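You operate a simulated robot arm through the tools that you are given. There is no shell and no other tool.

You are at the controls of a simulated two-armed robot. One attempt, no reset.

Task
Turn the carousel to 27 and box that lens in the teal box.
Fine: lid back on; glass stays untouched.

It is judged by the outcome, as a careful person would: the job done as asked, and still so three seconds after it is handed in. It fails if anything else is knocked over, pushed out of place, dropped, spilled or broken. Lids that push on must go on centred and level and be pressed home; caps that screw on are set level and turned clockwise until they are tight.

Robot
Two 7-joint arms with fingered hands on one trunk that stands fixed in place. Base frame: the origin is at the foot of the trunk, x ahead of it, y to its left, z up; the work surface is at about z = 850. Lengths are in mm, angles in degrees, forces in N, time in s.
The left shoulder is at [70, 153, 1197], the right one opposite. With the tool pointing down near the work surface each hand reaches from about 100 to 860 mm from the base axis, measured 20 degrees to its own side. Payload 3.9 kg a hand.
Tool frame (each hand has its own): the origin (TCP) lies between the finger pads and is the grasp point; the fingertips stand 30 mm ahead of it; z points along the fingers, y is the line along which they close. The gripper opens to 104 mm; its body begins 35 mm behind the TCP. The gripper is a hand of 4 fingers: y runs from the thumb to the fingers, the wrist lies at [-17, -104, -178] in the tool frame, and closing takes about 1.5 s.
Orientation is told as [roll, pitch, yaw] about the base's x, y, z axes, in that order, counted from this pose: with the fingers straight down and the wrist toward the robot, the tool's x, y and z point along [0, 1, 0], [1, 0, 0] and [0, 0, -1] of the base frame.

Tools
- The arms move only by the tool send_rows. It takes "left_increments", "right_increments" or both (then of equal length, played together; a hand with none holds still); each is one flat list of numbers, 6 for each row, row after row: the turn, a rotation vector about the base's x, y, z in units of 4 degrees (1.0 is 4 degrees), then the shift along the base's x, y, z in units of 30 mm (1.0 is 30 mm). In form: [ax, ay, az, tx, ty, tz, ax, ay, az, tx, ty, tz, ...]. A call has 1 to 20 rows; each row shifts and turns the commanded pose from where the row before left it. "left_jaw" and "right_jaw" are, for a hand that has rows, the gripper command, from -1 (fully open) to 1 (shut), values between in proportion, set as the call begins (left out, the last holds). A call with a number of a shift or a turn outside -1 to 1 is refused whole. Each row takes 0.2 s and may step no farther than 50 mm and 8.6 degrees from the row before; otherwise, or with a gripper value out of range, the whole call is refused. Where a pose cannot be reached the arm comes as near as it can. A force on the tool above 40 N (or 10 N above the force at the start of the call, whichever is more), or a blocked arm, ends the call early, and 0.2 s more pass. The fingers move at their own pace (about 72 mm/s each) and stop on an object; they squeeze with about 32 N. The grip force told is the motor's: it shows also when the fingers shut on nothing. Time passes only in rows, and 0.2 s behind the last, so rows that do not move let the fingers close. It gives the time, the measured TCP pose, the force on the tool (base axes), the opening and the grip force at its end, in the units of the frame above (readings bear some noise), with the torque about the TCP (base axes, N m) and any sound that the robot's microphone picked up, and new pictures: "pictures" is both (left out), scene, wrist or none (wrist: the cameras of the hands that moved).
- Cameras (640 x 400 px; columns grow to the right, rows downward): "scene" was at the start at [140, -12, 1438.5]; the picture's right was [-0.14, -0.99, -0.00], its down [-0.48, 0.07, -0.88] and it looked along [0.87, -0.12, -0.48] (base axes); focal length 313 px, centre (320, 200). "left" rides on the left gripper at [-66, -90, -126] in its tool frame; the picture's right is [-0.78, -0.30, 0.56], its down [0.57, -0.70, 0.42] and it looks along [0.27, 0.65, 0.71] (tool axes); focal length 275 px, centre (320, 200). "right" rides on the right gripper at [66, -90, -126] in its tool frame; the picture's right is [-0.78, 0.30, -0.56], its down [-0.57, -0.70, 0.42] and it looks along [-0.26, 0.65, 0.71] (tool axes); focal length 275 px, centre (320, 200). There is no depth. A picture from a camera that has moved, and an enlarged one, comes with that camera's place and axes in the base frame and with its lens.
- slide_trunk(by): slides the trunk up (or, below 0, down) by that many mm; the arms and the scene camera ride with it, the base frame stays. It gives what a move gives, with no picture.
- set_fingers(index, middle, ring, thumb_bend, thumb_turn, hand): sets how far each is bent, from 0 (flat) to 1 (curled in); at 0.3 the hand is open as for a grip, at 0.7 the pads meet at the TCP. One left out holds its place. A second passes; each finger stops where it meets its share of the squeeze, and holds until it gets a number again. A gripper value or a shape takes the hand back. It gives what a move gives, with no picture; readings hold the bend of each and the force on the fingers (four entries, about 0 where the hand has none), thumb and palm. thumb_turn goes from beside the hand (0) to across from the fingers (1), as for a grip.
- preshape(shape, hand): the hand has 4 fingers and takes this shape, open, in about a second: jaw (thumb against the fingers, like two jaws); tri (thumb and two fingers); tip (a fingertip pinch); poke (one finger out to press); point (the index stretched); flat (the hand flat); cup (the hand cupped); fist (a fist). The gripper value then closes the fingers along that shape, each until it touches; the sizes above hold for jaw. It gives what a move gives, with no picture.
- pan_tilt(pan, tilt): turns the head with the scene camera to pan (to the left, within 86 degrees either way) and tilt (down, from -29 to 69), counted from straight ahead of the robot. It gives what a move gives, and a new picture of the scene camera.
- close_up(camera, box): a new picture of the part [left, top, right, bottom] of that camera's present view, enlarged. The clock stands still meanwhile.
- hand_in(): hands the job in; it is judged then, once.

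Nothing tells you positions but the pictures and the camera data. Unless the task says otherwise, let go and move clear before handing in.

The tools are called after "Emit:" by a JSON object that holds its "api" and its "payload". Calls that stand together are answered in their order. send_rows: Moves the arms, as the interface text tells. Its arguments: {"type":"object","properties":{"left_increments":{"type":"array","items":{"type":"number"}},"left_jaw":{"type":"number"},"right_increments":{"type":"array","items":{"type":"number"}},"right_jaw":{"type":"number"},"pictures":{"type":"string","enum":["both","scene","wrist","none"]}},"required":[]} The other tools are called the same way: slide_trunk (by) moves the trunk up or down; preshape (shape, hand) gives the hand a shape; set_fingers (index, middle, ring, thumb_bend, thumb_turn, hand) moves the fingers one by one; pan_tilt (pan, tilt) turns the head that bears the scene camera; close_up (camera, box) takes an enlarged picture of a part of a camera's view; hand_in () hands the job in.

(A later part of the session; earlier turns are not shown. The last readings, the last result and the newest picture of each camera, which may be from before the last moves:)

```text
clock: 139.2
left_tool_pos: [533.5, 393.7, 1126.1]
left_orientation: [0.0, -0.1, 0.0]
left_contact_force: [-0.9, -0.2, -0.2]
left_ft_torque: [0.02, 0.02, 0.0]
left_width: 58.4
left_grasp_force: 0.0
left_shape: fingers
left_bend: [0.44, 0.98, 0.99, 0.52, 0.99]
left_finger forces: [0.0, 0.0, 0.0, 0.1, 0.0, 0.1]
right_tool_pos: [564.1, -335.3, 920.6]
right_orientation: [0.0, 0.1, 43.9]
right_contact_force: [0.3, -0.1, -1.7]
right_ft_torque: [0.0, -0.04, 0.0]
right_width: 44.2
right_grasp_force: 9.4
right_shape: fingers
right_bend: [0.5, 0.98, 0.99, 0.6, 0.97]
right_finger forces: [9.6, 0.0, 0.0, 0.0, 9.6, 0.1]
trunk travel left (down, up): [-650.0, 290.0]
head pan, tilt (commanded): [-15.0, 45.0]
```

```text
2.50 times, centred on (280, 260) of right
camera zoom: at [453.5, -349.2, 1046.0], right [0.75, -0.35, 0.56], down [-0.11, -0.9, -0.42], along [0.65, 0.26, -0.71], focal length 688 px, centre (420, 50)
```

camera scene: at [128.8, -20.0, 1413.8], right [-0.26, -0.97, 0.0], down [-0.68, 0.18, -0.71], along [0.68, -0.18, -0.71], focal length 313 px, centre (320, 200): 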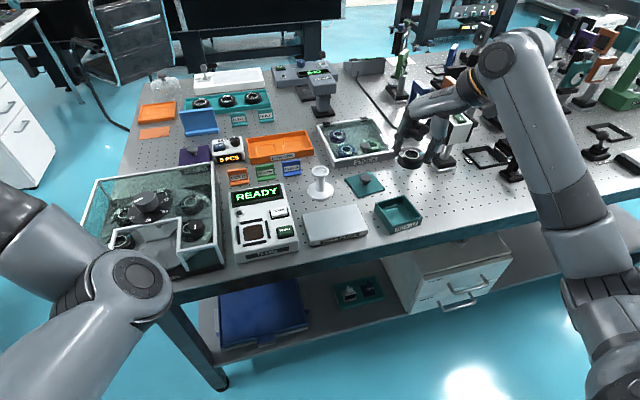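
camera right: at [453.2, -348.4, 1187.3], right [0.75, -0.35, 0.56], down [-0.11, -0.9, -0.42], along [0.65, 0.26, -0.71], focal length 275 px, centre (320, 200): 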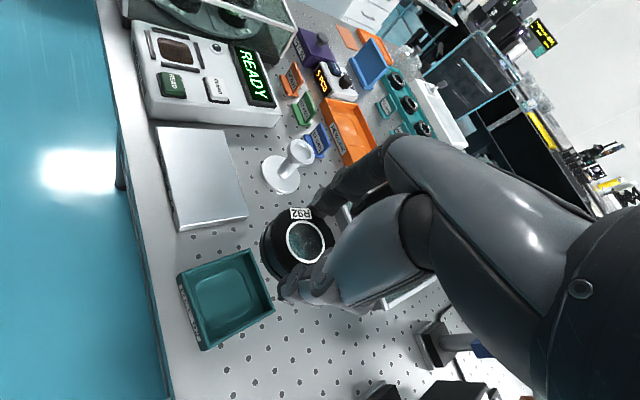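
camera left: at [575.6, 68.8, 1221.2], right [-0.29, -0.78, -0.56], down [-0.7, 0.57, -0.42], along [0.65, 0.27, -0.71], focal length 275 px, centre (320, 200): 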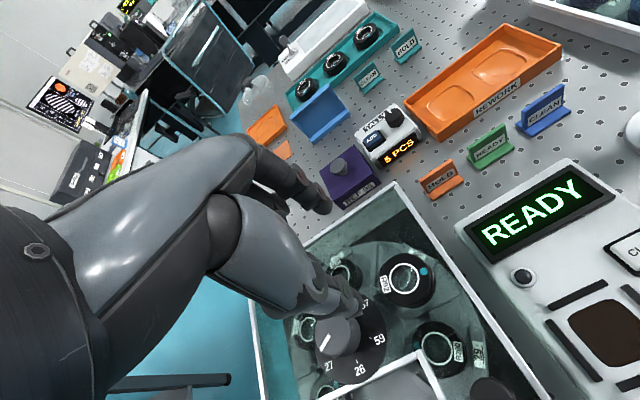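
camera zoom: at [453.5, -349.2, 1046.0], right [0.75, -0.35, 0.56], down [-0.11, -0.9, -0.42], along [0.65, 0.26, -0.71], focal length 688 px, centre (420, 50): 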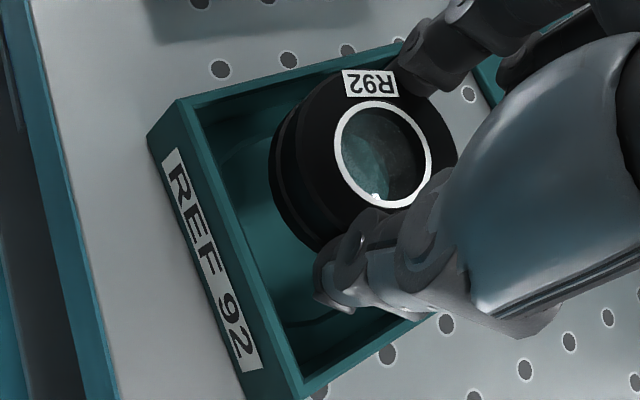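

The lens is close to centred. I'll nudge 1.5 mm toward −y and keep lowering in small steps, watching forces.

Emit:
{"api": "send_rows", "payload": {"right_increments": [0, 0, 0, 0, -0.05, -0.12, 0, 0, 0, 0, 0, -0.12, 0, 0, 0, 0, 0, 0], "pictures": "none"}}

Emit:
{"api": "close_up", "payload": {"camera": "scene", "box": [380, 175, 435, 235]}}

Emit:
{"api": "close_up", "payload": {"camera": "right", "box": [200, 180, 360, 340]}}

```text
clock: 140.0
left_tool_pos: [533.3, 394.7, 1125.8]
left_orientation: [0.0, 0.0, 0.1]
left_contact_force: [-0.7, 0.8, -0.7]
left_ft_torque: [0.0, 0.01, -0.01]
left_width: 58.4
left_grasp_force: 0.1
left_shape: fingers
left_bend: [0.44, 0.98, 0.99, 0.52, 0.99]
left_finger forces: [0.0, 0.0, 0.1, 0.0, 0.0, 0.0]
right_tool_pos: [565.3, -336.1, 913.8]
right_orientation: [-0.1, 0.1, 43.8]
right_contact_force: [0.1, -0.4, -0.6]
right_ft_torque: [-0.03, 0.02, -0.03]
right_width: 44.0
right_grasp_force: 9.8
right_shape: fingers
right_bend: [0.5, 0.98, 0.99, 0.6, 0.97]
right_finger forces: [9.6, 0.1, 0.0, 0.0, 9.6, 0.1]
trunk travel left (down, up): [-650.0, 290.0]
head pan, tilt (commanded): [-15.0, 45.0]
```

```text
6.67 times, centred on (408, 205) of scene
camera zoom: at [128.6, -20.6, 1413.8], right [-0.26, -0.97, 0.0], down [-0.68, 0.18, -0.71], along [0.68, -0.18, -0.71], focal length 2087 px, centre (-263, 167)
```

zoom: 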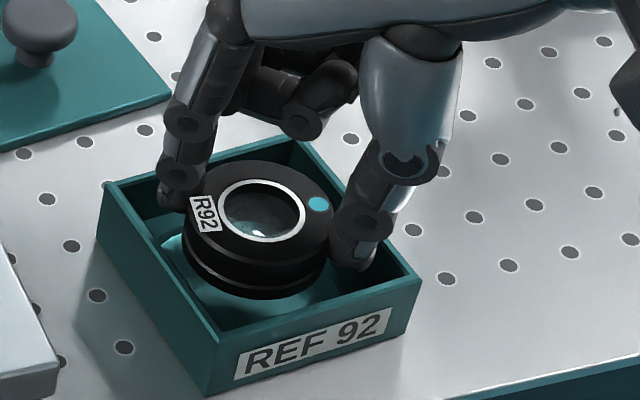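

```text
2.50 times, centred on (280, 260) of right
camera zoom: at [453.4, -350.5, 1038.9], right [0.75, -0.35, 0.56], down [-0.11, -0.9, -0.42], along [0.65, 0.26, -0.71], focal length 688 px, centre (420, 50)
```

zoom: 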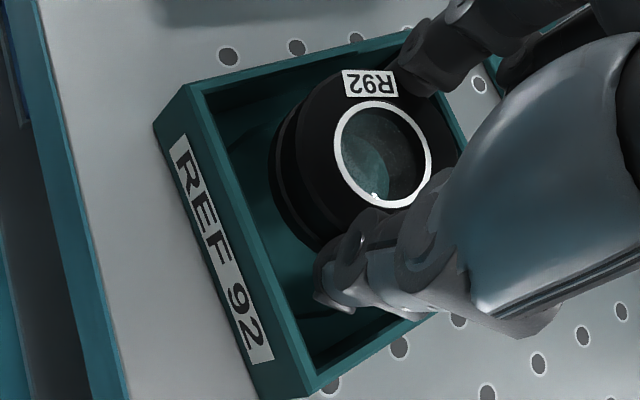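

Emit:
{"api": "send_rows", "payload": {"right_increments": [0, 0, 0, 0, 0, -0.12, 0, 0, 0, 0, 0, -0.12, 0, 0, 0, 0, 0, 0], "pictures": "none"}}

Emit:
{"api": "close_up", "payload": {"camera": "scene", "box": [380, 175, 435, 235]}}

Emit:
{"api": "close_up", "payload": {"camera": "right", "box": [200, 180, 360, 340]}}

```text
clock: 140.8
left_tool_pos: [531.8, 394.4, 1126.1]
left_orientation: [-0.1, 0.0, 0.0]
left_contact_force: [-0.2, -0.4, -0.1]
left_ft_torque: [-0.01, -0.02, 0.01]
left_width: 58.8
left_grasp_force: 0.1
left_shape: fingers
left_bend: [0.44, 0.98, 0.99, 0.52, 0.99]
left_finger forces: [0.1, 0.0, 0.0, 0.0, 0.0, 0.0]
right_tool_pos: [565.4, -335.4, 907.6]
right_orientation: [0.0, 0.1, 43.9]
right_contact_force: [-0.3, -0.3, -1.0]
right_ft_torque: [-0.01, -0.04, -0.01]
right_width: 44.1
right_grasp_force: 9.4
right_shape: fingers
right_bend: [0.5, 0.98, 0.99, 0.6, 0.97]
right_finger forces: [9.5, 0.1, 0.1, 0.0, 9.5, 0.0]
trunk travel left (down, up): [-650.0, 290.0]
head pan, tilt (commanded): [-15.0, 45.0]
```

```text
6.67 times, centred on (408, 205) of scene
camera zoom: at [128.5, -20.6, 1413.8], right [-0.26, -0.97, 0.0], down [-0.68, 0.18, -0.71], along [0.68, -0.18, -0.71], focal length 2087 px, centre (-263, 167)
```

zoom: 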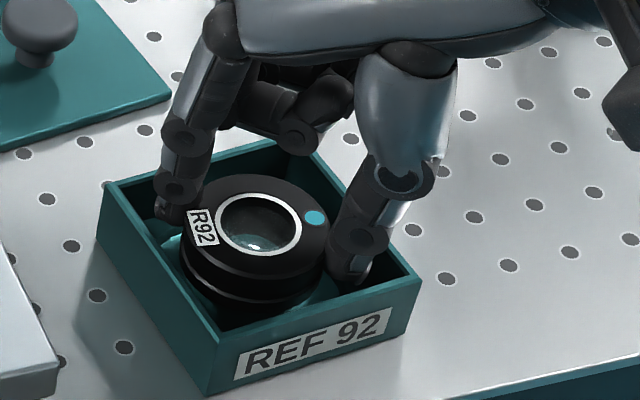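

```text
2.50 times, centred on (280, 260) of right
camera zoom: at [453.3, -350.5, 1032.1], right [0.75, -0.35, 0.56], down [-0.11, -0.9, -0.42], along [0.65, 0.26, -0.71], focal length 688 px, centre (420, 50)
```

zoom: 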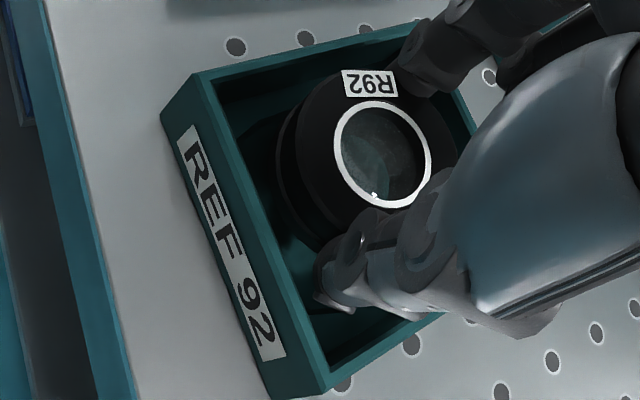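

Emit:
{"api": "send_rows", "payload": {"right_increments": [0, 0, 0, 0, 0, -0.1, 0, 0, 0, 0, 0, 0], "pictures": "none"}}

Emit:
{"api": "send_rows", "payload": {"right_increments": [0, 0, 0, 0, 0, -0.07, 0, 0, 0, 0, 0, 0], "pictures": "none"}}

Emit:
{"api": "close_up", "payload": {"camera": "scene", "box": [380, 175, 435, 235]}}

Emit:
{"api": "close_up", "payload": {"camera": "right", "box": [200, 180, 360, 340]}}

```text
clock: 141.4
left_tool_pos: [533.4, 393.4, 1126.2]
left_orientation: [-0.1, 0.0, 0.1]
left_contact_force: [-0.8, 0.2, -0.5]
left_ft_torque: [-0.03, 0.01, 0.0]
left_width: 58.6
left_grasp_force: 0.1
left_shape: fingers
left_bend: [0.44, 0.98, 0.99, 0.52, 0.99]
left_finger forces: [0.0, 0.0, 0.1, 0.0, 0.0, 0.0]
right_tool_pos: [565.4, -334.9, 903.1]
right_orientation: [0.0, 0.0, 43.9]
right_contact_force: [-0.3, 0.4, 0.0]
right_ft_torque: [-0.03, 0.02, -0.01]
right_width: 43.9
right_grasp_force: 9.9
right_shape: fingers
right_bend: [0.5, 0.98, 0.99, 0.6, 0.97]
right_finger forces: [9.5, 0.0, 0.0, 0.0, 9.5, 0.0]
trunk travel left (down, up): [-650.0, 290.0]
head pan, tilt (commanded): [-15.0, 45.0]
```

```text
clock: 142.0
left_tool_pos: [532.8, 394.3, 1126.0]
left_orientation: [0.0, 0.0, 0.1]
left_contact_force: [0.5, 0.6, -0.2]
left_ft_torque: [-0.01, 0.01, -0.02]
left_width: 58.7
left_grasp_force: 0.0
left_shape: fingers
left_bend: [0.44, 0.98, 0.99, 0.52, 0.99]
left_finger forces: [0.1, 0.0, 0.0, 0.0, 0.0, 0.0]
right_tool_pos: [564.9, -335.7, 901.0]
right_orientation: [-0.1, 0.1, 43.9]
right_contact_force: [0.0, -0.3, -0.5]
right_ft_torque: [-0.02, 0.0, 0.01]
right_width: 43.8
right_grasp_force: 9.4
right_shape: fingers
right_bend: [0.5, 0.98, 0.99, 0.6, 0.97]
right_finger forces: [9.5, 0.0, 0.1, 0.0, 9.5, 0.0]
trunk travel left (down, up): [-650.0, 290.0]
head pan, tilt (commanded): [-15.0, 45.0]
```

```text
6.67 times, centred on (408, 205) of scene
camera zoom: at [128.6, -20.6, 1413.8], right [-0.26, -0.97, 0.0], down [-0.68, 0.18, -0.71], along [0.68, -0.18, -0.71], focal length 2087 px, centre (-263, 167)
```

zoom: 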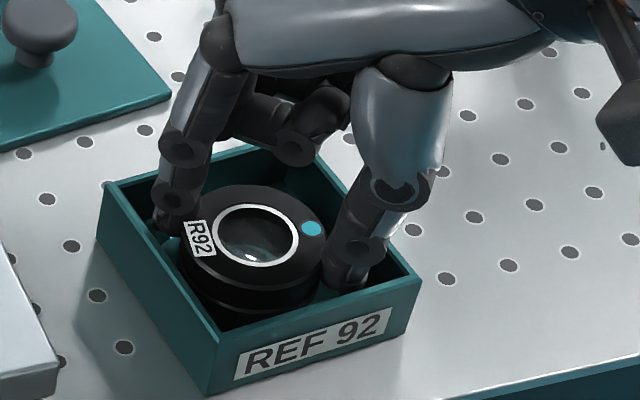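

```text
2.50 times, centred on (280, 260) of right
camera zoom: at [453.4, -350.4, 1026.7], right [0.75, -0.35, 0.56], down [-0.11, -0.9, -0.42], along [0.65, 0.26, -0.71], focal length 688 px, centre (420, 50)
```

zoom: 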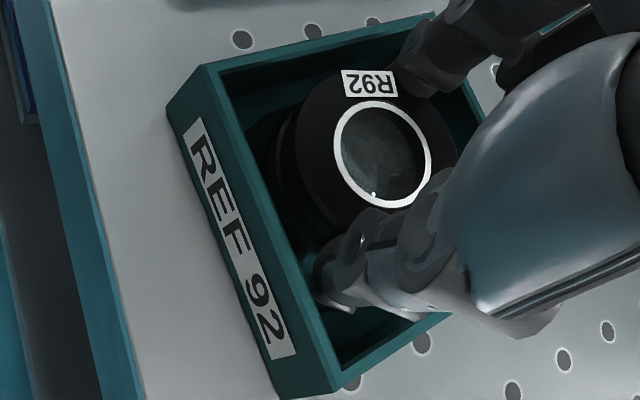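

Emit:
{"api": "send_rows", "payload": {"right_increments": [0, 0, 0, 0, -0.06, 0, 0, 0, 0, 0, 0, -0.07, 0, 0, 0, 0, 0, 0], "pictures": "none"}}

Emit:
{"api": "close_up", "payload": {"camera": "scene", "box": [380, 175, 435, 235]}}

```text
clock: 142.8
left_tool_pos: [533.3, 392.7, 1126.2]
left_orientation: [0.0, 0.0, 0.1]
left_contact_force: [0.4, 0.4, 0.8]
left_ft_torque: [0.0, -0.01, -0.01]
left_width: 58.5
left_grasp_force: 0.0
left_shape: fingers
left_bend: [0.44, 0.98, 0.99, 0.52, 0.99]
left_finger forces: [0.1, 0.0, 0.0, 0.0, 0.1, 0.0]
right_tool_pos: [566.0, -337.7, 899.1]
right_orientation: [-0.1, 0.2, 44.0]
right_contact_force: [0.2, -0.6, 0.0]
right_ft_torque: [0.01, -0.02, -0.01]
right_width: 43.8
right_grasp_force: 9.8
right_shape: fingers
right_bend: [0.5, 0.98, 0.99, 0.6, 0.97]
right_finger forces: [9.5, 0.1, 0.1, 0.1, 9.4, 0.0]
trunk travel left (down, up): [-650.0, 290.0]
head pan, tilt (commanded): [-15.0, 45.0]
```

```text
6.67 times, centred on (408, 205) of scene
camera zoom: at [128.6, -20.6, 1413.8], right [-0.26, -0.97, 0.0], down [-0.68, 0.18, -0.71], along [0.68, -0.18, -0.71], focal length 2087 px, centre (-263, 167)
```

zoom: 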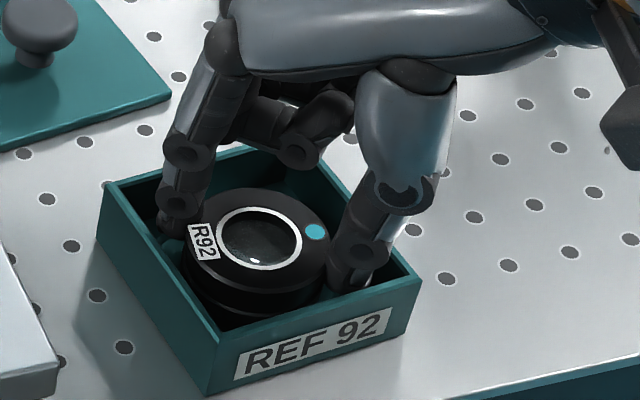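

Emit:
{"api": "send_rows", "payload": {"right_increments": [0, 0, 0, 0, 0, -0.06, 0, 0, 0, 0, 0, 0], "pictures": "none"}}

Emit:
{"api": "send_rows", "payload": {"right_increments": [0, 0, 0, 0, 0, -0.05, 0, 0, 0, 0, 0, 0], "pictures": "none"}}

```text
clock: 143.4
left_tool_pos: [532.6, 393.0, 1126.2]
left_orientation: [0.1, 0.0, 0.1]
left_contact_force: [0.4, -0.5, -0.2]
left_ft_torque: [-0.03, 0.02, 0.0]
left_width: 58.6
left_grasp_force: 0.1
left_shape: fingers
left_bend: [0.44, 0.98, 0.99, 0.52, 0.99]
left_finger forces: [0.0, 0.0, 0.0, 0.0, 0.0, 0.0]
right_tool_pos: [565.5, -337.9, 897.1]
right_orientation: [0.0, 0.2, 43.9]
right_contact_force: [0.0, 0.6, -1.3]
right_ft_torque: [-0.04, 0.01, -0.01]
right_width: 44.0
right_grasp_force: 9.9
right_shape: fingers
right_bend: [0.5, 0.98, 0.99, 0.6, 0.97]
right_finger forces: [9.5, 0.0, 0.0, 0.1, 9.5, 0.0]
trunk travel left (down, up): [-650.0, 290.0]
head pan, tilt (commanded): [-15.0, 45.0]
```

```text
clock: 144.0
left_tool_pos: [531.5, 393.5, 1127.7]
left_orientation: [0.0, 0.0, 0.1]
left_contact_force: [0.5, -0.7, 0.6]
left_ft_torque: [0.0, -0.02, 0.0]
left_width: 58.5
left_grasp_force: 0.1
left_shape: fingers
left_bend: [0.44, 0.98, 0.99, 0.52, 0.99]
left_finger forces: [0.0, 0.0, 0.0, 0.1, 0.0, 0.0]
right_tool_pos: [564.4, -337.7, 896.5]
right_orientation: [0.1, 0.1, 43.9]
right_contact_force: [0.3, 0.1, -0.8]
right_ft_torque: [0.0, -0.01, -0.02]
right_width: 43.8
right_grasp_force: 9.8
right_shape: fingers
right_bend: [0.5, 0.98, 0.99, 0.6, 0.97]
right_finger forces: [9.5, 0.0, 0.0, 0.0, 9.5, 0.0]
trunk travel left (down, up): [-650.0, 290.0]
head pan, tilt (commanded): [-15.0, 45.0]
```

Emit:
{"api": "send_rows", "payload": {"right_increments": [0, 0, 0, 0, 0, -0.05, 0, 0, 0, 0, 0, 0], "pictures": "none"}}

Emit:
{"api": "send_rows", "payload": {"right_increments": [0, 0, 0, 0, 0, -0.05, 0, 0, 0, 0, 0, 0], "pictures": "none"}}

Emit:
{"api": "close_up", "payload": {"camera": "scene", "box": [380, 175, 435, 235]}}

Emit:
{"api": "close_up", "payload": {"camera": "right", "box": [200, 180, 360, 340]}}

```text
clock: 144.6
left_tool_pos: [531.6, 394.3, 1125.4]
left_orientation: [0.0, 0.1, 0.1]
left_contact_force: [0.0, 0.7, 0.5]
left_ft_torque: [0.0, 0.03, -0.02]
left_width: 58.8
left_grasp_force: 0.0
left_shape: fingers
left_bend: [0.44, 0.98, 0.99, 0.52, 0.99]
left_finger forces: [0.0, 0.0, 0.0, 0.1, 0.0, 0.1]
right_tool_pos: [565.0, -337.1, 894.2]
right_orientation: [0.0, 0.1, 43.9]
right_contact_force: [-0.3, 0.2, -0.4]
right_ft_torque: [-0.02, 0.01, -0.02]
right_width: 43.9
right_grasp_force: 10.4
right_shape: fingers
right_bend: [0.5, 0.98, 0.99, 0.6, 0.97]
right_finger forces: [9.5, 0.0, 0.0, 0.1, 9.5, 0.0]
trunk travel left (down, up): [-650.0, 290.0]
head pan, tilt (commanded): [-15.0, 45.0]
```

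```text
clock: 145.2
left_tool_pos: [532.1, 394.5, 1126.6]
left_orientation: [0.0, -0.1, 0.1]
left_contact_force: [0.7, 0.9, 1.3]
left_ft_torque: [0.03, -0.04, 0.01]
left_width: 58.6
left_grasp_force: 0.0
left_shape: fingers
left_bend: [0.44, 0.98, 0.99, 0.52, 0.99]
left_finger forces: [0.1, 0.1, 0.0, 0.0, 0.1, 0.0]
right_tool_pos: [564.3, -337.0, 893.4]
right_orientation: [-0.1, 0.0, 44.0]
right_contact_force: [0.4, -0.8, 1.1]
right_ft_torque: [0.04, -0.03, 0.02]
right_width: 44.2
right_grasp_force: 9.8
right_shape: fingers
right_bend: [0.5, 0.98, 0.99, 0.6, 0.97]
right_finger forces: [9.5, 0.0, 0.0, 0.0, 9.7, 0.0]
trunk travel left (down, up): [-650.0, 290.0]
head pan, tilt (commanded): [-15.0, 45.0]
```

```text
6.67 times, centred on (408, 205) of scene
camera zoom: at [128.3, -20.5, 1413.9], right [-0.26, -0.97, 0.0], down [-0.68, 0.18, -0.71], along [0.68, -0.18, -0.71], focal length 2087 px, centre (-263, 167)
```

zoom: 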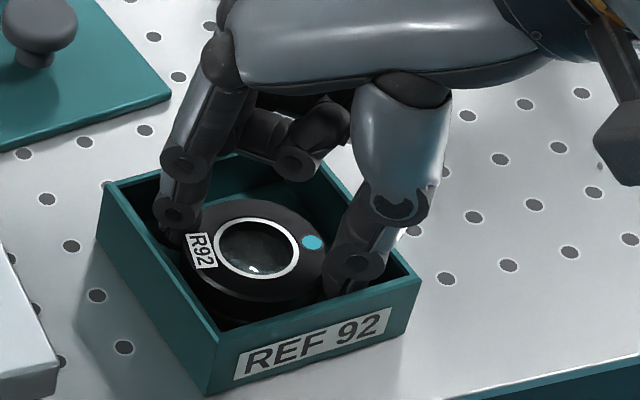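

```text
2.50 times, centred on (280, 260) of right
camera zoom: at [453.3, -352.3, 1018.7], right [0.75, -0.35, 0.56], down [-0.11, -0.9, -0.42], along [0.65, 0.26, -0.71], focal length 688 px, centre (420, 50)
```

zoom: 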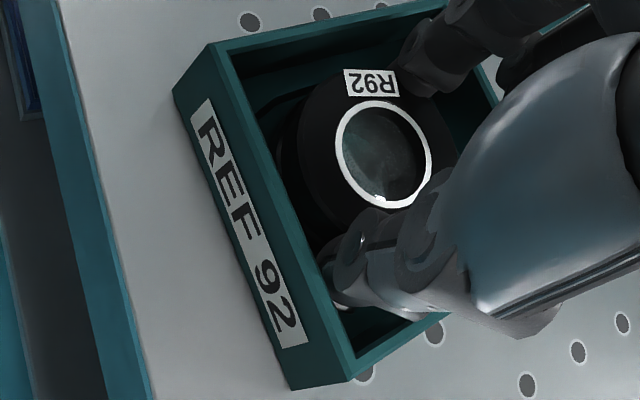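

Emit:
{"api": "send_rows", "payload": {"right_increments": [0, 0, 0, 0, 0, -0.04, 0, 0, 0, 0, 0, 0], "pictures": "none"}}

Emit:
{"api": "send_rows", "payload": {"right_increments": [0, 0, 0, 0, 0, -0.03, 0, 0, 0, 0, 0, 0], "pictures": "none"}}

Emit:
{"api": "close_up", "payload": {"camera": "scene", "box": [380, 175, 435, 235]}}

```text
clock: 145.8
left_tool_pos: [532.6, 393.6, 1126.6]
left_orientation: [0.0, -0.1, 0.0]
left_contact_force: [0.0, 0.1, 0.9]
left_ft_torque: [0.0, 0.01, 0.01]
left_width: 58.7
left_grasp_force: 0.0
left_shape: fingers
left_bend: [0.44, 0.98, 0.99, 0.52, 0.99]
left_finger forces: [0.1, 0.0, 0.0, 0.0, 0.1, 0.1]
right_tool_pos: [564.9, -338.3, 892.7]
right_orientation: [-0.1, 0.1, 44.0]
right_contact_force: [-0.8, -0.1, 5.1]
right_ft_torque: [0.07, -0.08, 0.01]
right_width: 44.1
right_grasp_force: 9.7
right_shape: fingers
right_bend: [0.5, 0.98, 0.99, 0.6, 0.97]
right_finger forces: [9.8, 0.0, 0.0, 0.0, 9.8, 0.0]
trunk travel left (down, up): [-650.0, 290.0]
head pan, tilt (commanded): [-15.0, 45.0]
```

```text
clock: 146.4
left_tool_pos: [532.0, 394.0, 1126.4]
left_orientation: [0.0, 0.0, 0.0]
left_contact_force: [-0.2, -0.4, 0.0]
left_ft_torque: [-0.02, -0.02, -0.01]
left_width: 58.8
left_grasp_force: 0.1
left_shape: fingers
left_bend: [0.44, 0.98, 0.99, 0.52, 0.99]
left_finger forces: [0.0, 0.0, 0.1, 0.1, 0.0, 0.0]
right_tool_pos: [564.2, -337.3, 892.4]
right_orientation: [-0.1, 0.0, 43.9]
right_contact_force: [0.5, -0.6, 8.5]
right_ft_torque: [0.13, -0.1, -0.03]
right_width: 43.7
right_grasp_force: 9.7
right_shape: fingers
right_bend: [0.5, 0.98, 0.99, 0.61, 0.97]
right_finger forces: [10.1, 0.1, 0.0, 0.0, 10.1, 0.0]
trunk travel left (down, up): [-650.0, 290.0]
head pan, tilt (commanded): [-15.0, 45.0]
```

```text
6.67 times, centred on (408, 205) of scene
camera zoom: at [127.3, -20.0, 1414.0], right [-0.26, -0.97, 0.0], down [-0.68, 0.18, -0.71], along [0.68, -0.18, -0.71], focal length 2087 px, centre (-263, 167)
```

zoom: 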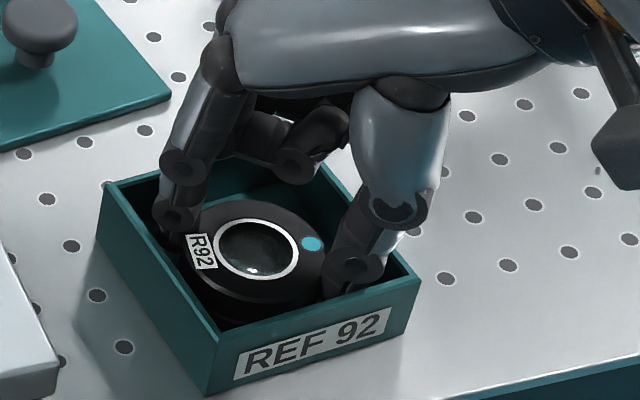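

The lens is on the box floor (8 N). I'll open the index just 3 mm first, since there's little room, and then ease up.

Emit:
{"api": "set_fingers", "payload": {"hand": "right", "index": 0.475}}

Emit:
{"api": "close_up", "payload": {"camera": "scene", "box": [380, 175, 435, 235]}}

Emit:
{"api": "close_up", "payload": {"camera": "right", "box": [200, 180, 360, 340]}}

```text
clock: 147.4
left_tool_pos: [533.2, 393.0, 1126.8]
left_orientation: [0.0, -0.2, 0.1]
left_contact_force: [0.3, 0.0, 0.0]
left_ft_torque: [0.01, 0.01, 0.02]
left_width: 58.3
left_grasp_force: 0.2
left_shape: fingers
left_bend: [0.44, 0.98, 0.99, 0.52, 0.99]
left_finger forces: [0.0, 0.0, 0.0, 0.1, 0.0, 0.1]
right_tool_pos: [565.3, -337.5, 891.3]
right_orientation: [0.0, 0.0, 44.0]
right_contact_force: [-1.3, -1.8, 2.8]
right_ft_torque: [-0.04, 0.03, 0.06]
right_width: 46.3
right_grasp_force: 5.1
right_shape: fingers
right_bend: [0.43, 0.98, 0.99, 0.65, 0.97]
right_finger forces: [3.7, 0.0, 0.0, 0.0, 5.9, 0.0]
trunk travel left (down, up): [-650.0, 290.0]
head pan, tilt (commanded): [-15.0, 45.0]
```

```text
6.67 times, centred on (408, 205) of scene
camera zoom: at [127.8, -20.7, 1413.9], right [-0.26, -0.97, 0.0], down [-0.68, 0.18, -0.71], along [0.68, -0.18, -0.71], focal length 2087 px, centre (-263, 167)
```

zoom: 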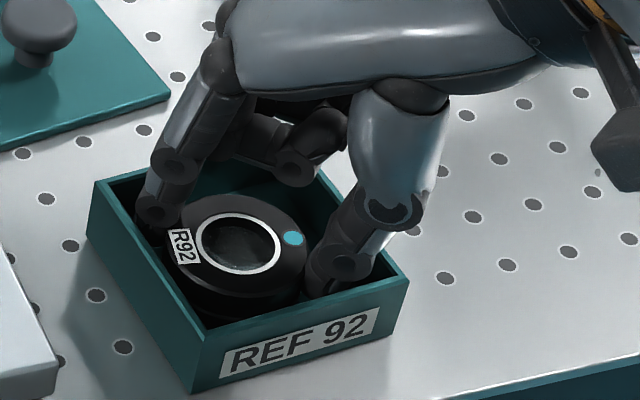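

```text
2.50 times, centred on (280, 260) of right
camera zoom: at [452.8, -352.4, 1016.6], right [0.75, -0.35, 0.56], down [-0.11, -0.9, -0.42], along [0.65, 0.26, -0.71], focal length 688 px, centre (420, 50)
```

zoom: 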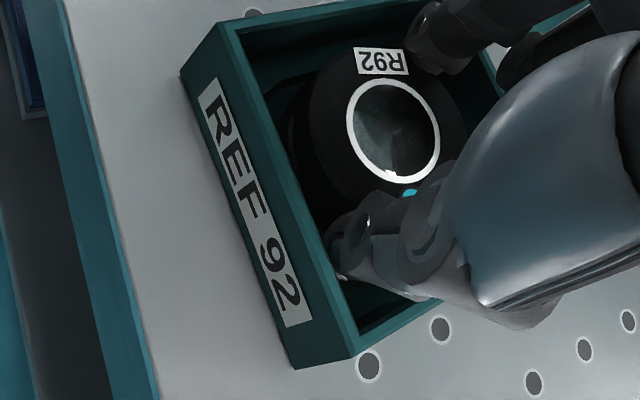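

The thumb kept closing and nudged lens and box a few millimetres left. I'll back the thumb off now so nothing is pushing.

Emit:
{"api": "set_fingers", "payload": {"hand": "right", "index": 0.44, "thumb_bend": 0.61}}

Emit:
{"api": "close_up", "payload": {"camera": "scene", "box": [380, 175, 435, 235]}}

Emit:
{"api": "close_up", "payload": {"camera": "right", "box": [200, 180, 360, 340]}}

```text
clock: 148.4
left_tool_pos: [533.0, 393.8, 1125.4]
left_orientation: [0.2, 0.0, 0.1]
left_contact_force: [0.3, 0.4, -0.1]
left_ft_torque: [-0.02, -0.02, -0.02]
left_width: 58.7
left_grasp_force: 0.2
left_shape: fingers
left_bend: [0.44, 0.98, 0.99, 0.52, 0.99]
left_finger forces: [0.1, 0.1, 0.1, 0.0, 0.1, 0.1]
right_tool_pos: [564.8, -338.2, 891.0]
right_orientation: [-0.1, 0.1, 43.9]
right_contact_force: [1.3, -0.1, 0.4]
right_ft_torque: [0.01, 0.01, 0.02]
right_width: 49.5
right_grasp_force: 0.6
right_shape: fingers
right_bend: [0.43, 0.98, 0.99, 0.61, 0.97]
right_finger forces: [0.9, 0.0, 0.0, 0.0, 0.5, 0.0]
trunk travel left (down, up): [-650.0, 290.0]
head pan, tilt (commanded): [-15.0, 45.0]
```

```text
6.67 times, centred on (408, 205) of scene
camera zoom: at [128.4, -20.5, 1413.8], right [-0.26, -0.97, 0.0], down [-0.68, 0.18, -0.71], along [0.68, -0.18, -0.71], focal length 2087 px, centre (-263, 167)
```

zoom: 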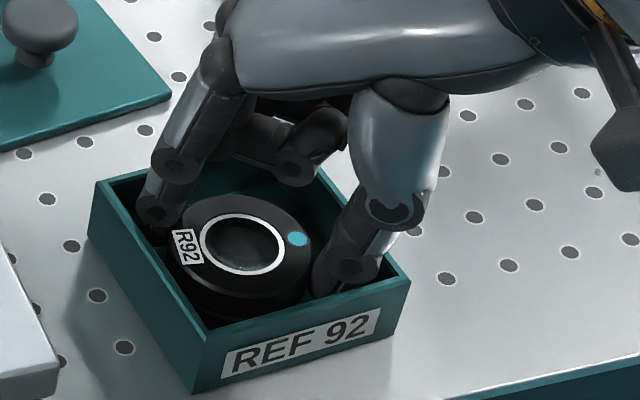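

```text
2.50 times, centred on (280, 260) of right
camera zoom: at [453.4, -352.2, 1016.5], right [0.75, -0.35, 0.56], down [-0.11, -0.9, -0.42], along [0.65, 0.26, -0.71], focal length 688 px, centre (420, 50)
```

zoom: 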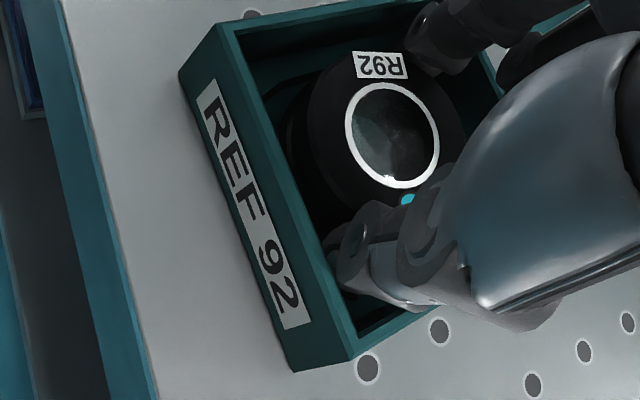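

Forces are near zero now and the lens stands free in the box. I'll raise the hand straight up slowly.

Emit:
{"api": "send_rows", "payload": {"right_increments": [0, 0, 0, 0, 0, 0.08, 0, 0, 0, 0, 0, 0.08, 0, 0, 0, 0, 0, 0.08, 0, 0, 0, 0, 0, 0], "pictures": "none"}}

Emit:
{"api": "close_up", "payload": {"camera": "scene", "box": [380, 175, 435, 235]}}

```text
clock: 149.4
left_tool_pos: [533.4, 394.5, 1126.6]
left_orientation: [0.1, 0.0, 0.1]
left_contact_force: [-0.3, 0.1, -0.1]
left_ft_torque: [0.01, 0.03, -0.02]
left_width: 58.8
left_grasp_force: 0.0
left_shape: fingers
left_bend: [0.44, 0.98, 0.99, 0.52, 0.99]
left_finger forces: [0.0, 0.1, 0.0, 0.0, 0.1, 0.1]
right_tool_pos: [564.2, -337.8, 898.2]
right_orientation: [0.0, 0.1, 43.9]
right_contact_force: [0.7, -0.9, -0.3]
right_ft_torque: [-0.01, 0.01, 0.0]
right_width: 49.0
right_grasp_force: 0.8
right_shape: fingers
right_bend: [0.43, 0.98, 0.99, 0.61, 0.97]
right_finger forces: [0.6, 0.0, 0.0, 0.0, 0.6, 0.0]
trunk travel left (down, up): [-650.0, 290.0]
head pan, tilt (commanded): [-15.0, 45.0]
```

```text
6.67 times, centred on (408, 205) of scene
camera zoom: at [128.6, -20.6, 1413.8], right [-0.26, -0.97, 0.0], down [-0.68, 0.18, -0.71], along [0.68, -0.18, -0.71], focal length 2087 px, centre (-263, 167)
```

zoom: 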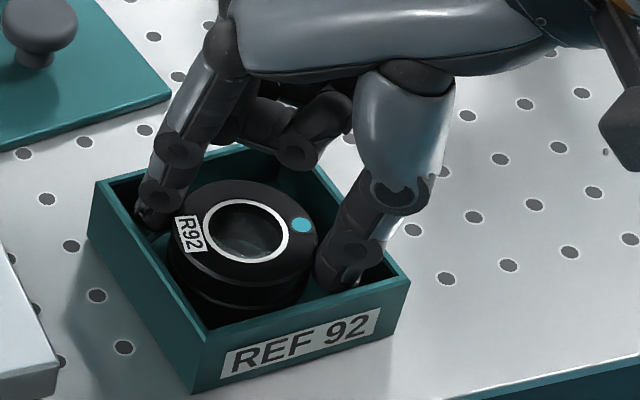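

The light residual pinch lifted the lens with the hand. I'll lower it back and open a bit more before rising.

Emit:
{"api": "send_rows", "payload": {"right_increments": [0, 0, 0, 0, 0, -0.08, 0, 0, 0, 0, 0, -0.08, 0, 0, 0, 0, 0, -0.07, 0, 0, 0, 0, 0, 0], "pictures": "none"}}

Emit:
{"api": "set_fingers", "payload": {"hand": "right", "thumb_bend": 0.585, "index": 0.42}}

Emit:
{"api": "close_up", "payload": {"camera": "scene", "box": [380, 175, 435, 235]}}

Emit:
{"api": "close_up", "payload": {"camera": "right", "box": [200, 180, 360, 340]}}

```text
clock: 150.4
left_tool_pos: [532.5, 394.1, 1126.6]
left_orientation: [0.0, 0.0, 0.1]
left_contact_force: [-0.2, -0.6, -0.5]
left_ft_torque: [0.01, -0.02, -0.03]
left_width: 58.8
left_grasp_force: 0.0
left_shape: fingers
left_bend: [0.44, 0.98, 0.99, 0.52, 0.99]
left_finger forces: [0.0, 0.0, 0.0, 0.0, 0.0, 0.0]
right_tool_pos: [564.8, -337.6, 892.4]
right_orientation: [0.0, 0.1, 43.9]
right_contact_force: [0.0, -0.3, 0.0]
right_ft_torque: [0.02, 0.0, 0.0]
right_width: 49.1
right_grasp_force: 0.1
right_shape: fingers
right_bend: [0.43, 0.98, 0.99, 0.61, 0.97]
right_finger forces: [0.7, 0.1, 0.0, 0.0, 0.6, 0.1]
trunk travel left (down, up): [-650.0, 290.0]
head pan, tilt (commanded): [-15.0, 45.0]
```

```text
clock: 151.4
left_tool_pos: [532.6, 393.3, 1126.6]
left_orientation: [0.0, 0.0, 0.2]
left_contact_force: [-0.8, -0.5, -0.6]
left_ft_torque: [0.0, 0.01, 0.04]
left_width: 58.6
left_grasp_force: 0.0
left_shape: fingers
left_bend: [0.44, 0.98, 0.99, 0.52, 0.99]
left_finger forces: [0.1, 0.0, 0.0, 0.0, 0.0, 0.0]
right_tool_pos: [564.8, -337.8, 892.1]
right_orientation: [-0.1, 0.1, 43.9]
right_contact_force: [0.3, -0.9, 0.8]
right_ft_torque: [0.01, -0.01, 0.01]
right_width: 53.6
right_grasp_force: 0.0
right_shape: fingers
right_bend: [0.42, 0.98, 0.99, 0.58, 0.97]
right_finger forces: [0.0, 0.1, 0.0, 0.0, 0.0, 0.0]
trunk travel left (down, up): [-650.0, 290.0]
head pan, tilt (commanded): [-15.0, 45.0]
```

```text
6.67 times, centred on (408, 205) of scene
camera zoom: at [128.5, -20.5, 1413.8], right [-0.26, -0.97, 0.0], down [-0.68, 0.18, -0.71], along [0.68, -0.18, -0.71], focal length 2087 px, centre (-263, 167)
```

zoom: 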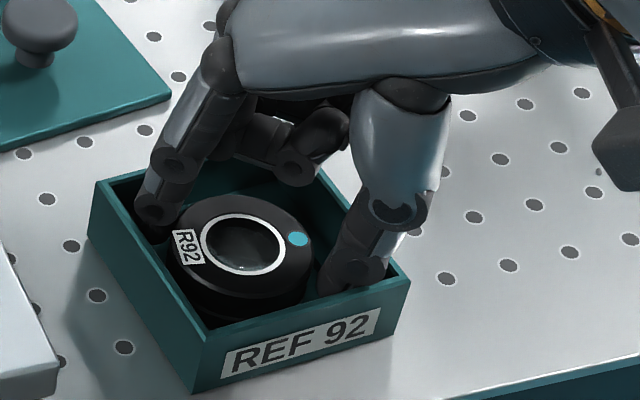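

```text
2.50 times, centred on (280, 260) of right
camera zoom: at [453.2, -352.4, 1016.7], right [0.75, -0.35, 0.56], down [-0.11, -0.9, -0.42], along [0.65, 0.26, -0.71], focal length 688 px, centre (420, 50)
```

zoom: 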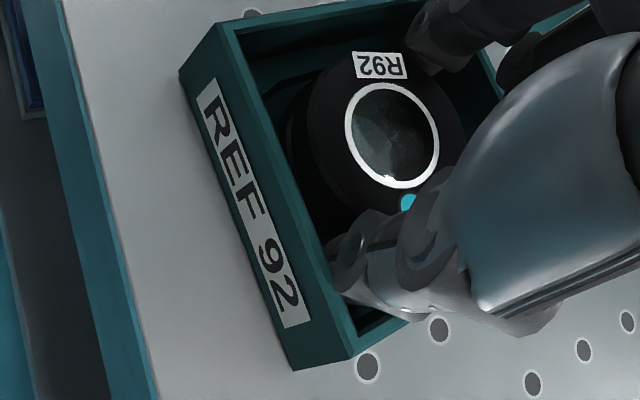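

Both fingers are free. Raising again.

Emit:
{"api": "send_rows", "payload": {"right_increments": [0, 0, 0, 0, 0, 0.1, 0, 0, 0, 0, 0, 0.15, 0, 0, 0, 0, 0, 0.15, 0, 0, 0, 0, 0, 0], "pictures": "none"}}

Emit:
{"api": "close_up", "payload": {"camera": "scene", "box": [380, 175, 435, 235]}}

```text
clock: 152.4
left_tool_pos: [532.7, 394.3, 1126.7]
left_orientation: [0.0, 0.0, 0.1]
left_contact_force: [-0.3, -0.6, -0.2]
left_ft_torque: [-0.01, 0.04, 0.03]
left_width: 58.6
left_grasp_force: 0.0
left_shape: fingers
left_bend: [0.44, 0.98, 0.99, 0.52, 0.99]
left_finger forces: [0.1, 0.0, 0.1, 0.0, 0.1, 0.1]
right_tool_pos: [565.8, -337.8, 903.3]
right_orientation: [-0.1, 0.1, 43.8]
right_contact_force: [0.9, 0.0, 0.3]
right_ft_torque: [0.0, 0.0, 0.01]
right_width: 53.3
right_grasp_force: 0.0
right_shape: fingers
right_bend: [0.42, 0.98, 0.99, 0.58, 0.97]
right_finger forces: [0.0, 0.0, 0.1, 0.1, 0.0, 0.1]
trunk travel left (down, up): [-650.0, 290.0]
head pan, tilt (commanded): [-15.0, 45.0]
```

```text
6.67 times, centred on (408, 205) of scene
camera zoom: at [128.5, -20.6, 1413.8], right [-0.26, -0.97, 0.0], down [-0.68, 0.18, -0.71], along [0.68, -0.18, -0.71], focal length 2087 px, centre (-263, 167)
```

zoom: 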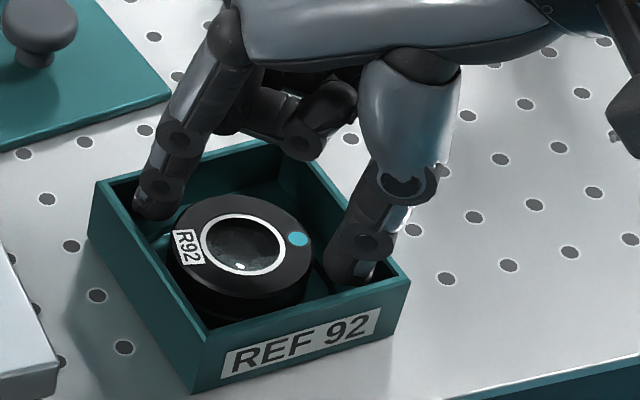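

The lens stays down now. I'll raise the hand fully clear and look into the box.

Emit:
{"api": "send_rows", "payload": {"right_increments": [0, 0, 0, 0, 0, 0.3, 0, 0, 0, 0, 0, 0.5, 0, 0, 0, 0, 0, 0.8, 0, 0, 0, 0, 0, 0.9, 0, 0, 0, 0, 0, 0.9, 0, 0, 0, 0, 0, 0.9, 0, 0, 0, 0, 0, 0.9], "pictures": "wrist"}}

Emit:
{"api": "close_up", "payload": {"camera": "scene", "box": [380, 175, 435, 235]}}

Emit:
{"api": "close_up", "payload": {"camera": "right", "box": [160, 240, 310, 370]}}

```text
clock: 154.0
left_tool_pos: [532.4, 393.8, 1126.0]
left_orientation: [0.0, 0.1, 0.1]
left_contact_force: [-0.7, 0.3, -0.5]
left_ft_torque: [0.02, -0.01, 0.01]
left_width: 58.6
left_grasp_force: 0.1
left_shape: fingers
left_bend: [0.44, 0.98, 0.99, 0.52, 0.99]
left_finger forces: [0.0, 0.1, 0.1, 0.0, 0.0, 0.1]
right_tool_pos: [565.4, -337.3, 1059.1]
right_orientation: [0.1, 0.1, 43.8]
right_contact_force: [0.8, 0.5, -0.1]
right_ft_torque: [0.01, 0.03, 0.03]
right_width: 53.5
right_grasp_force: 0.1
right_shape: fingers
right_bend: [0.42, 0.98, 0.99, 0.58, 0.97]
right_finger forces: [0.0, 0.0, 0.0, 0.0, 0.0, 0.0]
trunk travel left (down, up): [-650.0, 290.0]
head pan, tilt (commanded): [-15.0, 45.0]
camera right: at [453.2, -351.8, 1184.7], right [0.75, -0.35, 0.56], down [-0.11, -0.9, -0.42], along [0.65, 0.26, -0.71], focal length 275 px, centre (320, 200)
```

right: 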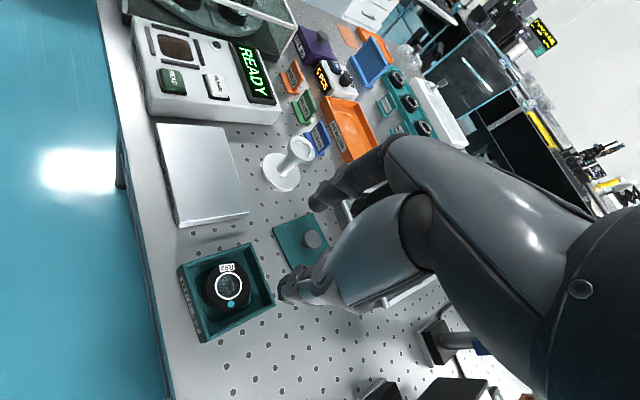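

```text
6.67 times, centred on (408, 205) of scene
camera zoom: at [128.3, -20.2, 1413.8], right [-0.26, -0.97, 0.0], down [-0.68, 0.18, -0.71], along [0.68, -0.18, -0.71], focal length 2087 px, centre (-263, 167)
```

zoom: 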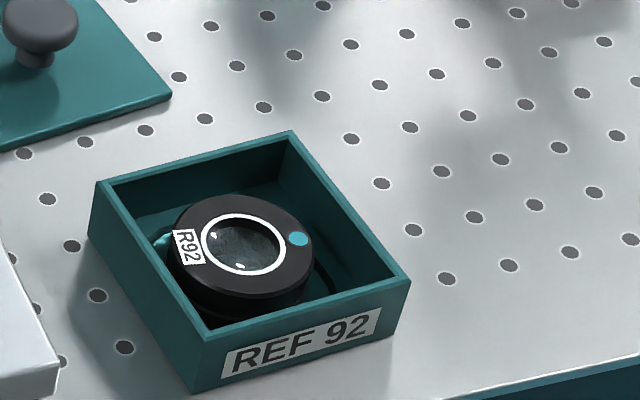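

```text
3.08 times, centred on (235, 305) of right
camera zoom: at [453.2, -351.8, 1184.7], right [0.75, -0.35, 0.56], down [-0.11, -0.9, -0.42], along [0.65, 0.26, -0.71], focal length 847 px, centre (582, -123)
```

zoom: 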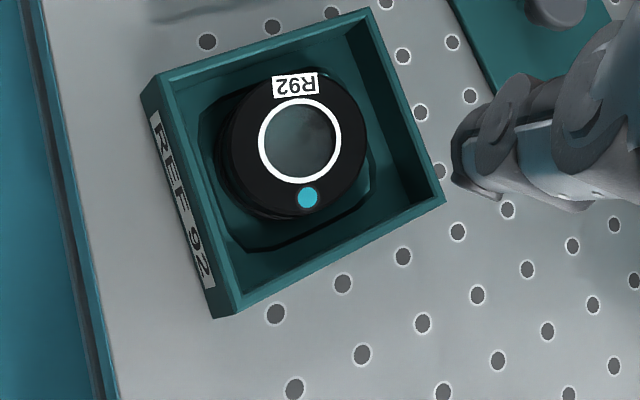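

Emit:
{"api": "close_up", "payload": {"camera": "right", "box": [190, 245, 280, 335]}}

Emit:
{"api": "close_up", "payload": {"camera": "scene", "box": [388, 180, 426, 222]}}

```text
4.44 times, centred on (235, 290) of right
camera zoom: at [453.2, -351.8, 1184.7], right [0.75, -0.35, 0.56], down [-0.11, -0.9, -0.42], along [0.65, 0.26, -0.71], focal length 1224 px, centre (698, -200)
```

zoom: 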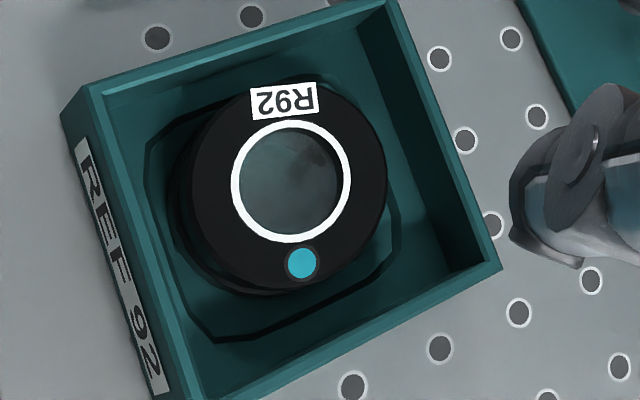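

```text
9.52 times, centred on (407, 201) of scene
camera zoom: at [128.3, -20.2, 1413.8], right [-0.26, -0.97, 0.0], down [-0.68, 0.18, -0.71], along [0.68, -0.18, -0.71], focal length 2981 px, centre (-509, 190)
```

zoom: 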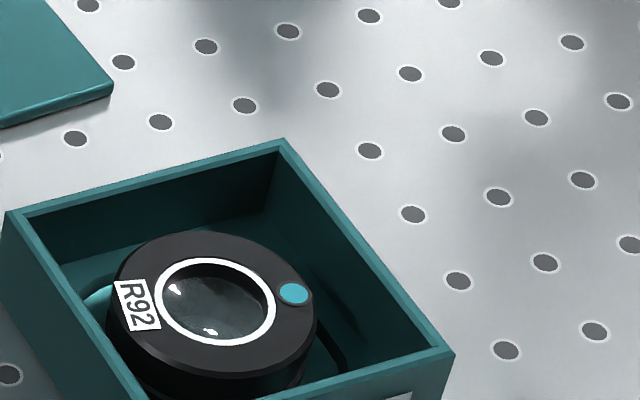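

The lens sits level inside the pocket, below the rim. Next is the lid: I'll put the right hand back to the jaw shape at yaw 0 and go over the parked lid.

Emit:
{"api": "preshape", "payload": {"hand": "right", "shape": "jaw"}}

Emit:
{"api": "send_rows", "payload": {"right_increments": [0, 0, -0.995, 0.38, 0.14, 0, 0, 0, -0.995, 0.38, 0.14, 0, 0, 0, -0.995, 0.38, 0.14, 0, 0, 0, -0.995, 0.38, 0.14, 0, 0, 0, -0.995, 0.38, 0.14, 0, 0, 0, -0.995, 0.38, 0.14, 0, 0, 0, -0.995, 0.38, 0.14, 0, 0, 0, -0.995, 0.38, 0.14, 0, 0, 0, -0.995, 0.38, 0.14, 0, 0, 0, -0.995, 0.38, 0.14, 0, 0, 0, -0.995, 0.38, 0.14, 0], "pictures": "wrist"}}

Emit:
{"api": "close_up", "payload": {"camera": "right", "box": [160, 200, 360, 360]}}

```text
clock: 154.9
left_tool_pos: [532.9, 392.5, 1127.7]
left_orientation: [0.0, 0.0, 0.0]
left_contact_force: [-0.4, 0.8, -0.4]
left_ft_torque: [-0.01, 0.0, 0.01]
left_width: 58.7
left_grasp_force: 0.0
left_shape: fingers
left_bend: [0.44, 0.98, 0.99, 0.52, 0.99]
left_finger forces: [0.1, 0.1, 0.0, 0.0, 0.1, 0.0]
right_tool_pos: [565.8, -338.3, 1058.4]
right_orientation: [-0.1, 0.1, 43.8]
right_contact_force: [0.1, 0.4, 1.0]
right_ft_torque: [-0.02, 0.02, 0.05]
right_width: 103.6
right_grasp_force: 0.1
right_shape: jaw
right_bend: [0.3, 0.3, 0.3, 0.3, 0.97]
right_finger forces: [0.0, 0.1, 0.1, 0.0, 0.0, 0.1]
trunk travel left (down, up): [-650.0, 290.0]
head pan, tilt (commanded): [-15.0, 45.0]
```

```text
clock: 157.3
left_tool_pos: [533.3, 393.5, 1126.0]
left_orientation: [0.0, 0.0, 0.1]
left_contact_force: [0.1, -0.6, 0.5]
left_ft_torque: [0.02, -0.01, -0.01]
left_width: 58.5
left_grasp_force: 0.1
left_shape: fingers
left_bend: [0.44, 0.98, 0.99, 0.52, 0.99]
left_finger forces: [0.0, 0.0, 0.1, 0.0, 0.1, 0.0]
right_tool_pos: [692.3, -291.1, 1060.4]
right_orientation: [0.0, 0.1, 0.0]
right_contact_force: [0.2, 0.6, -0.1]
right_ft_torque: [0.0, 0.01, 0.02]
right_width: 103.8
right_grasp_force: 0.1
right_shape: jaw
right_bend: [0.3, 0.3, 0.3, 0.3, 0.97]
right_finger forces: [0.0, 0.0, 0.0, 0.0, 0.1, 0.1]
trunk travel left (down, up): [-650.0, 290.0]
head pan, tilt (commanded): [-15.0, 45.0]
camera right: at [600.2, -225.4, 1184.0], right [0.3, -0.78, 0.56], down [-0.7, -0.57, -0.42], along [0.65, -0.26, -0.72], focal length 275 px, centre (320, 200)
```

right: 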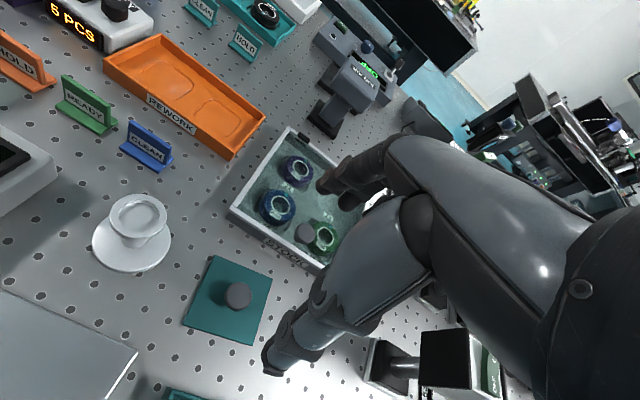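

```text
2.50 times, centred on (260, 280) of right
camera zoom: at [600.2, -225.4, 1184.0], right [0.3, -0.78, 0.56], down [-0.7, -0.57, -0.42], along [0.65, -0.26, -0.72], focal length 688 px, centre (470, 0)
```

zoom: 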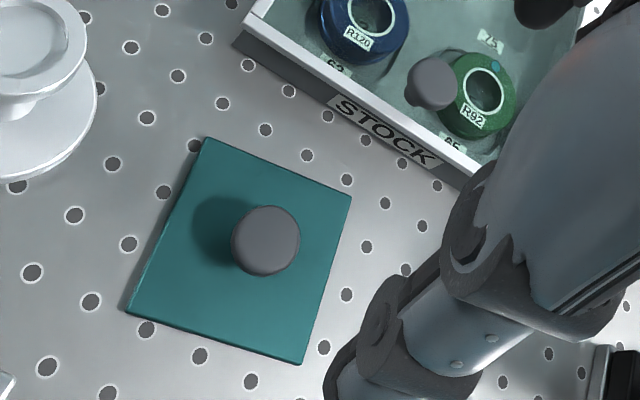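

The parked lid is exactly under the hand as I left it. I'll descend to the same height and close on the knob.

Emit:
{"api": "send_rows", "payload": {"right_increments": [0, 0, 0, 0, 0, -0.9, 0, 0, 0, 0, 0, -0.9, 0, 0, 0, 0, 0, -0.9, 0, 0, 0, 0, 0, -0.9, 0, 0, 0, 0, 0, -0.9, 0, 0, 0, 0, 0, -0.5, 0, 0, 0, 0, 0, -0.4, 0, 0, 0, 0, 0, 0], "pictures": "none"}}

Emit:
{"api": "close_up", "payload": {"camera": "right", "box": [140, 140, 400, 360]}}

Emit:
{"api": "close_up", "payload": {"camera": "scene", "box": [330, 130, 430, 240]}}

```text
clock: 159.1
left_tool_pos: [533.1, 392.9, 1125.7]
left_orientation: [0.0, 0.0, 0.1]
left_contact_force: [-0.6, 0.1, -0.1]
left_ft_torque: [-0.01, -0.01, 0.02]
left_width: 58.6
left_grasp_force: 0.0
left_shape: fingers
left_bend: [0.44, 0.98, 0.99, 0.52, 0.99]
left_finger forces: [0.0, 0.0, 0.0, 0.0, 0.1, 0.0]
right_tool_pos: [690.7, -292.1, 896.2]
right_orientation: [0.0, 0.1, 0.1]
right_contact_force: [-0.3, 0.4, -0.2]
right_ft_torque: [-0.02, 0.01, -0.01]
right_width: 103.7
right_grasp_force: 0.0
right_shape: jaw
right_bend: [0.3, 0.3, 0.3, 0.3, 0.97]
right_finger forces: [0.1, 0.0, 0.0, 0.1, 0.1, 0.0]
trunk travel left (down, up): [-650.0, 290.0]
head pan, tilt (commanded): [-15.0, 45.0]
```

```text
1.82 times, centred on (270, 250) of right
camera zoom: at [599.5, -225.5, 1022.2], right [0.3, -0.78, 0.56], down [-0.7, -0.57, -0.42], along [0.65, -0.26, -0.71], focal length 500 px, centre (411, 109)
```

zoom: 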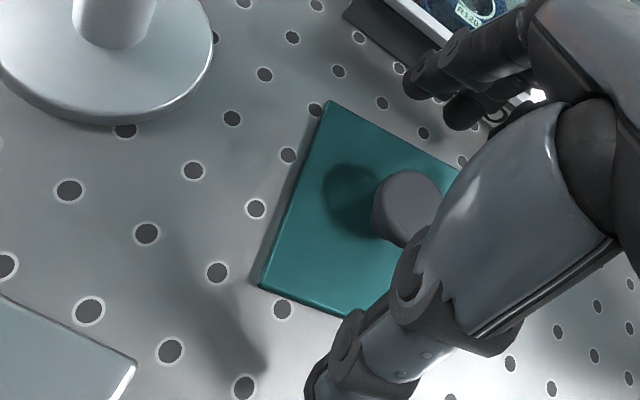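

```text
3.64 times, centred on (380, 185) of scene
camera zoom: at [128.4, -20.5, 1413.8], right [-0.26, -0.97, 0.0], down [-0.68, 0.18, -0.71], along [0.68, -0.18, -0.71], focal length 1138 px, centre (102, 254)
```

zoom: 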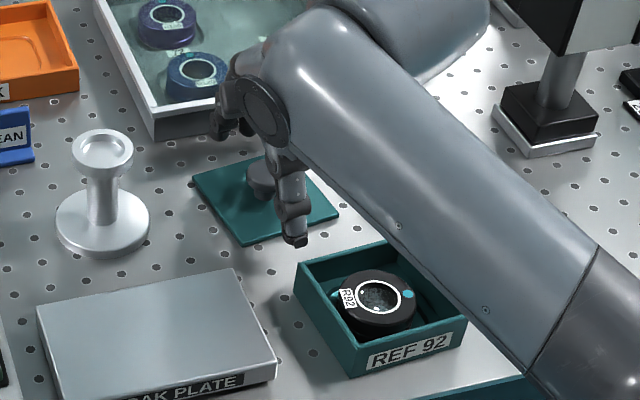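

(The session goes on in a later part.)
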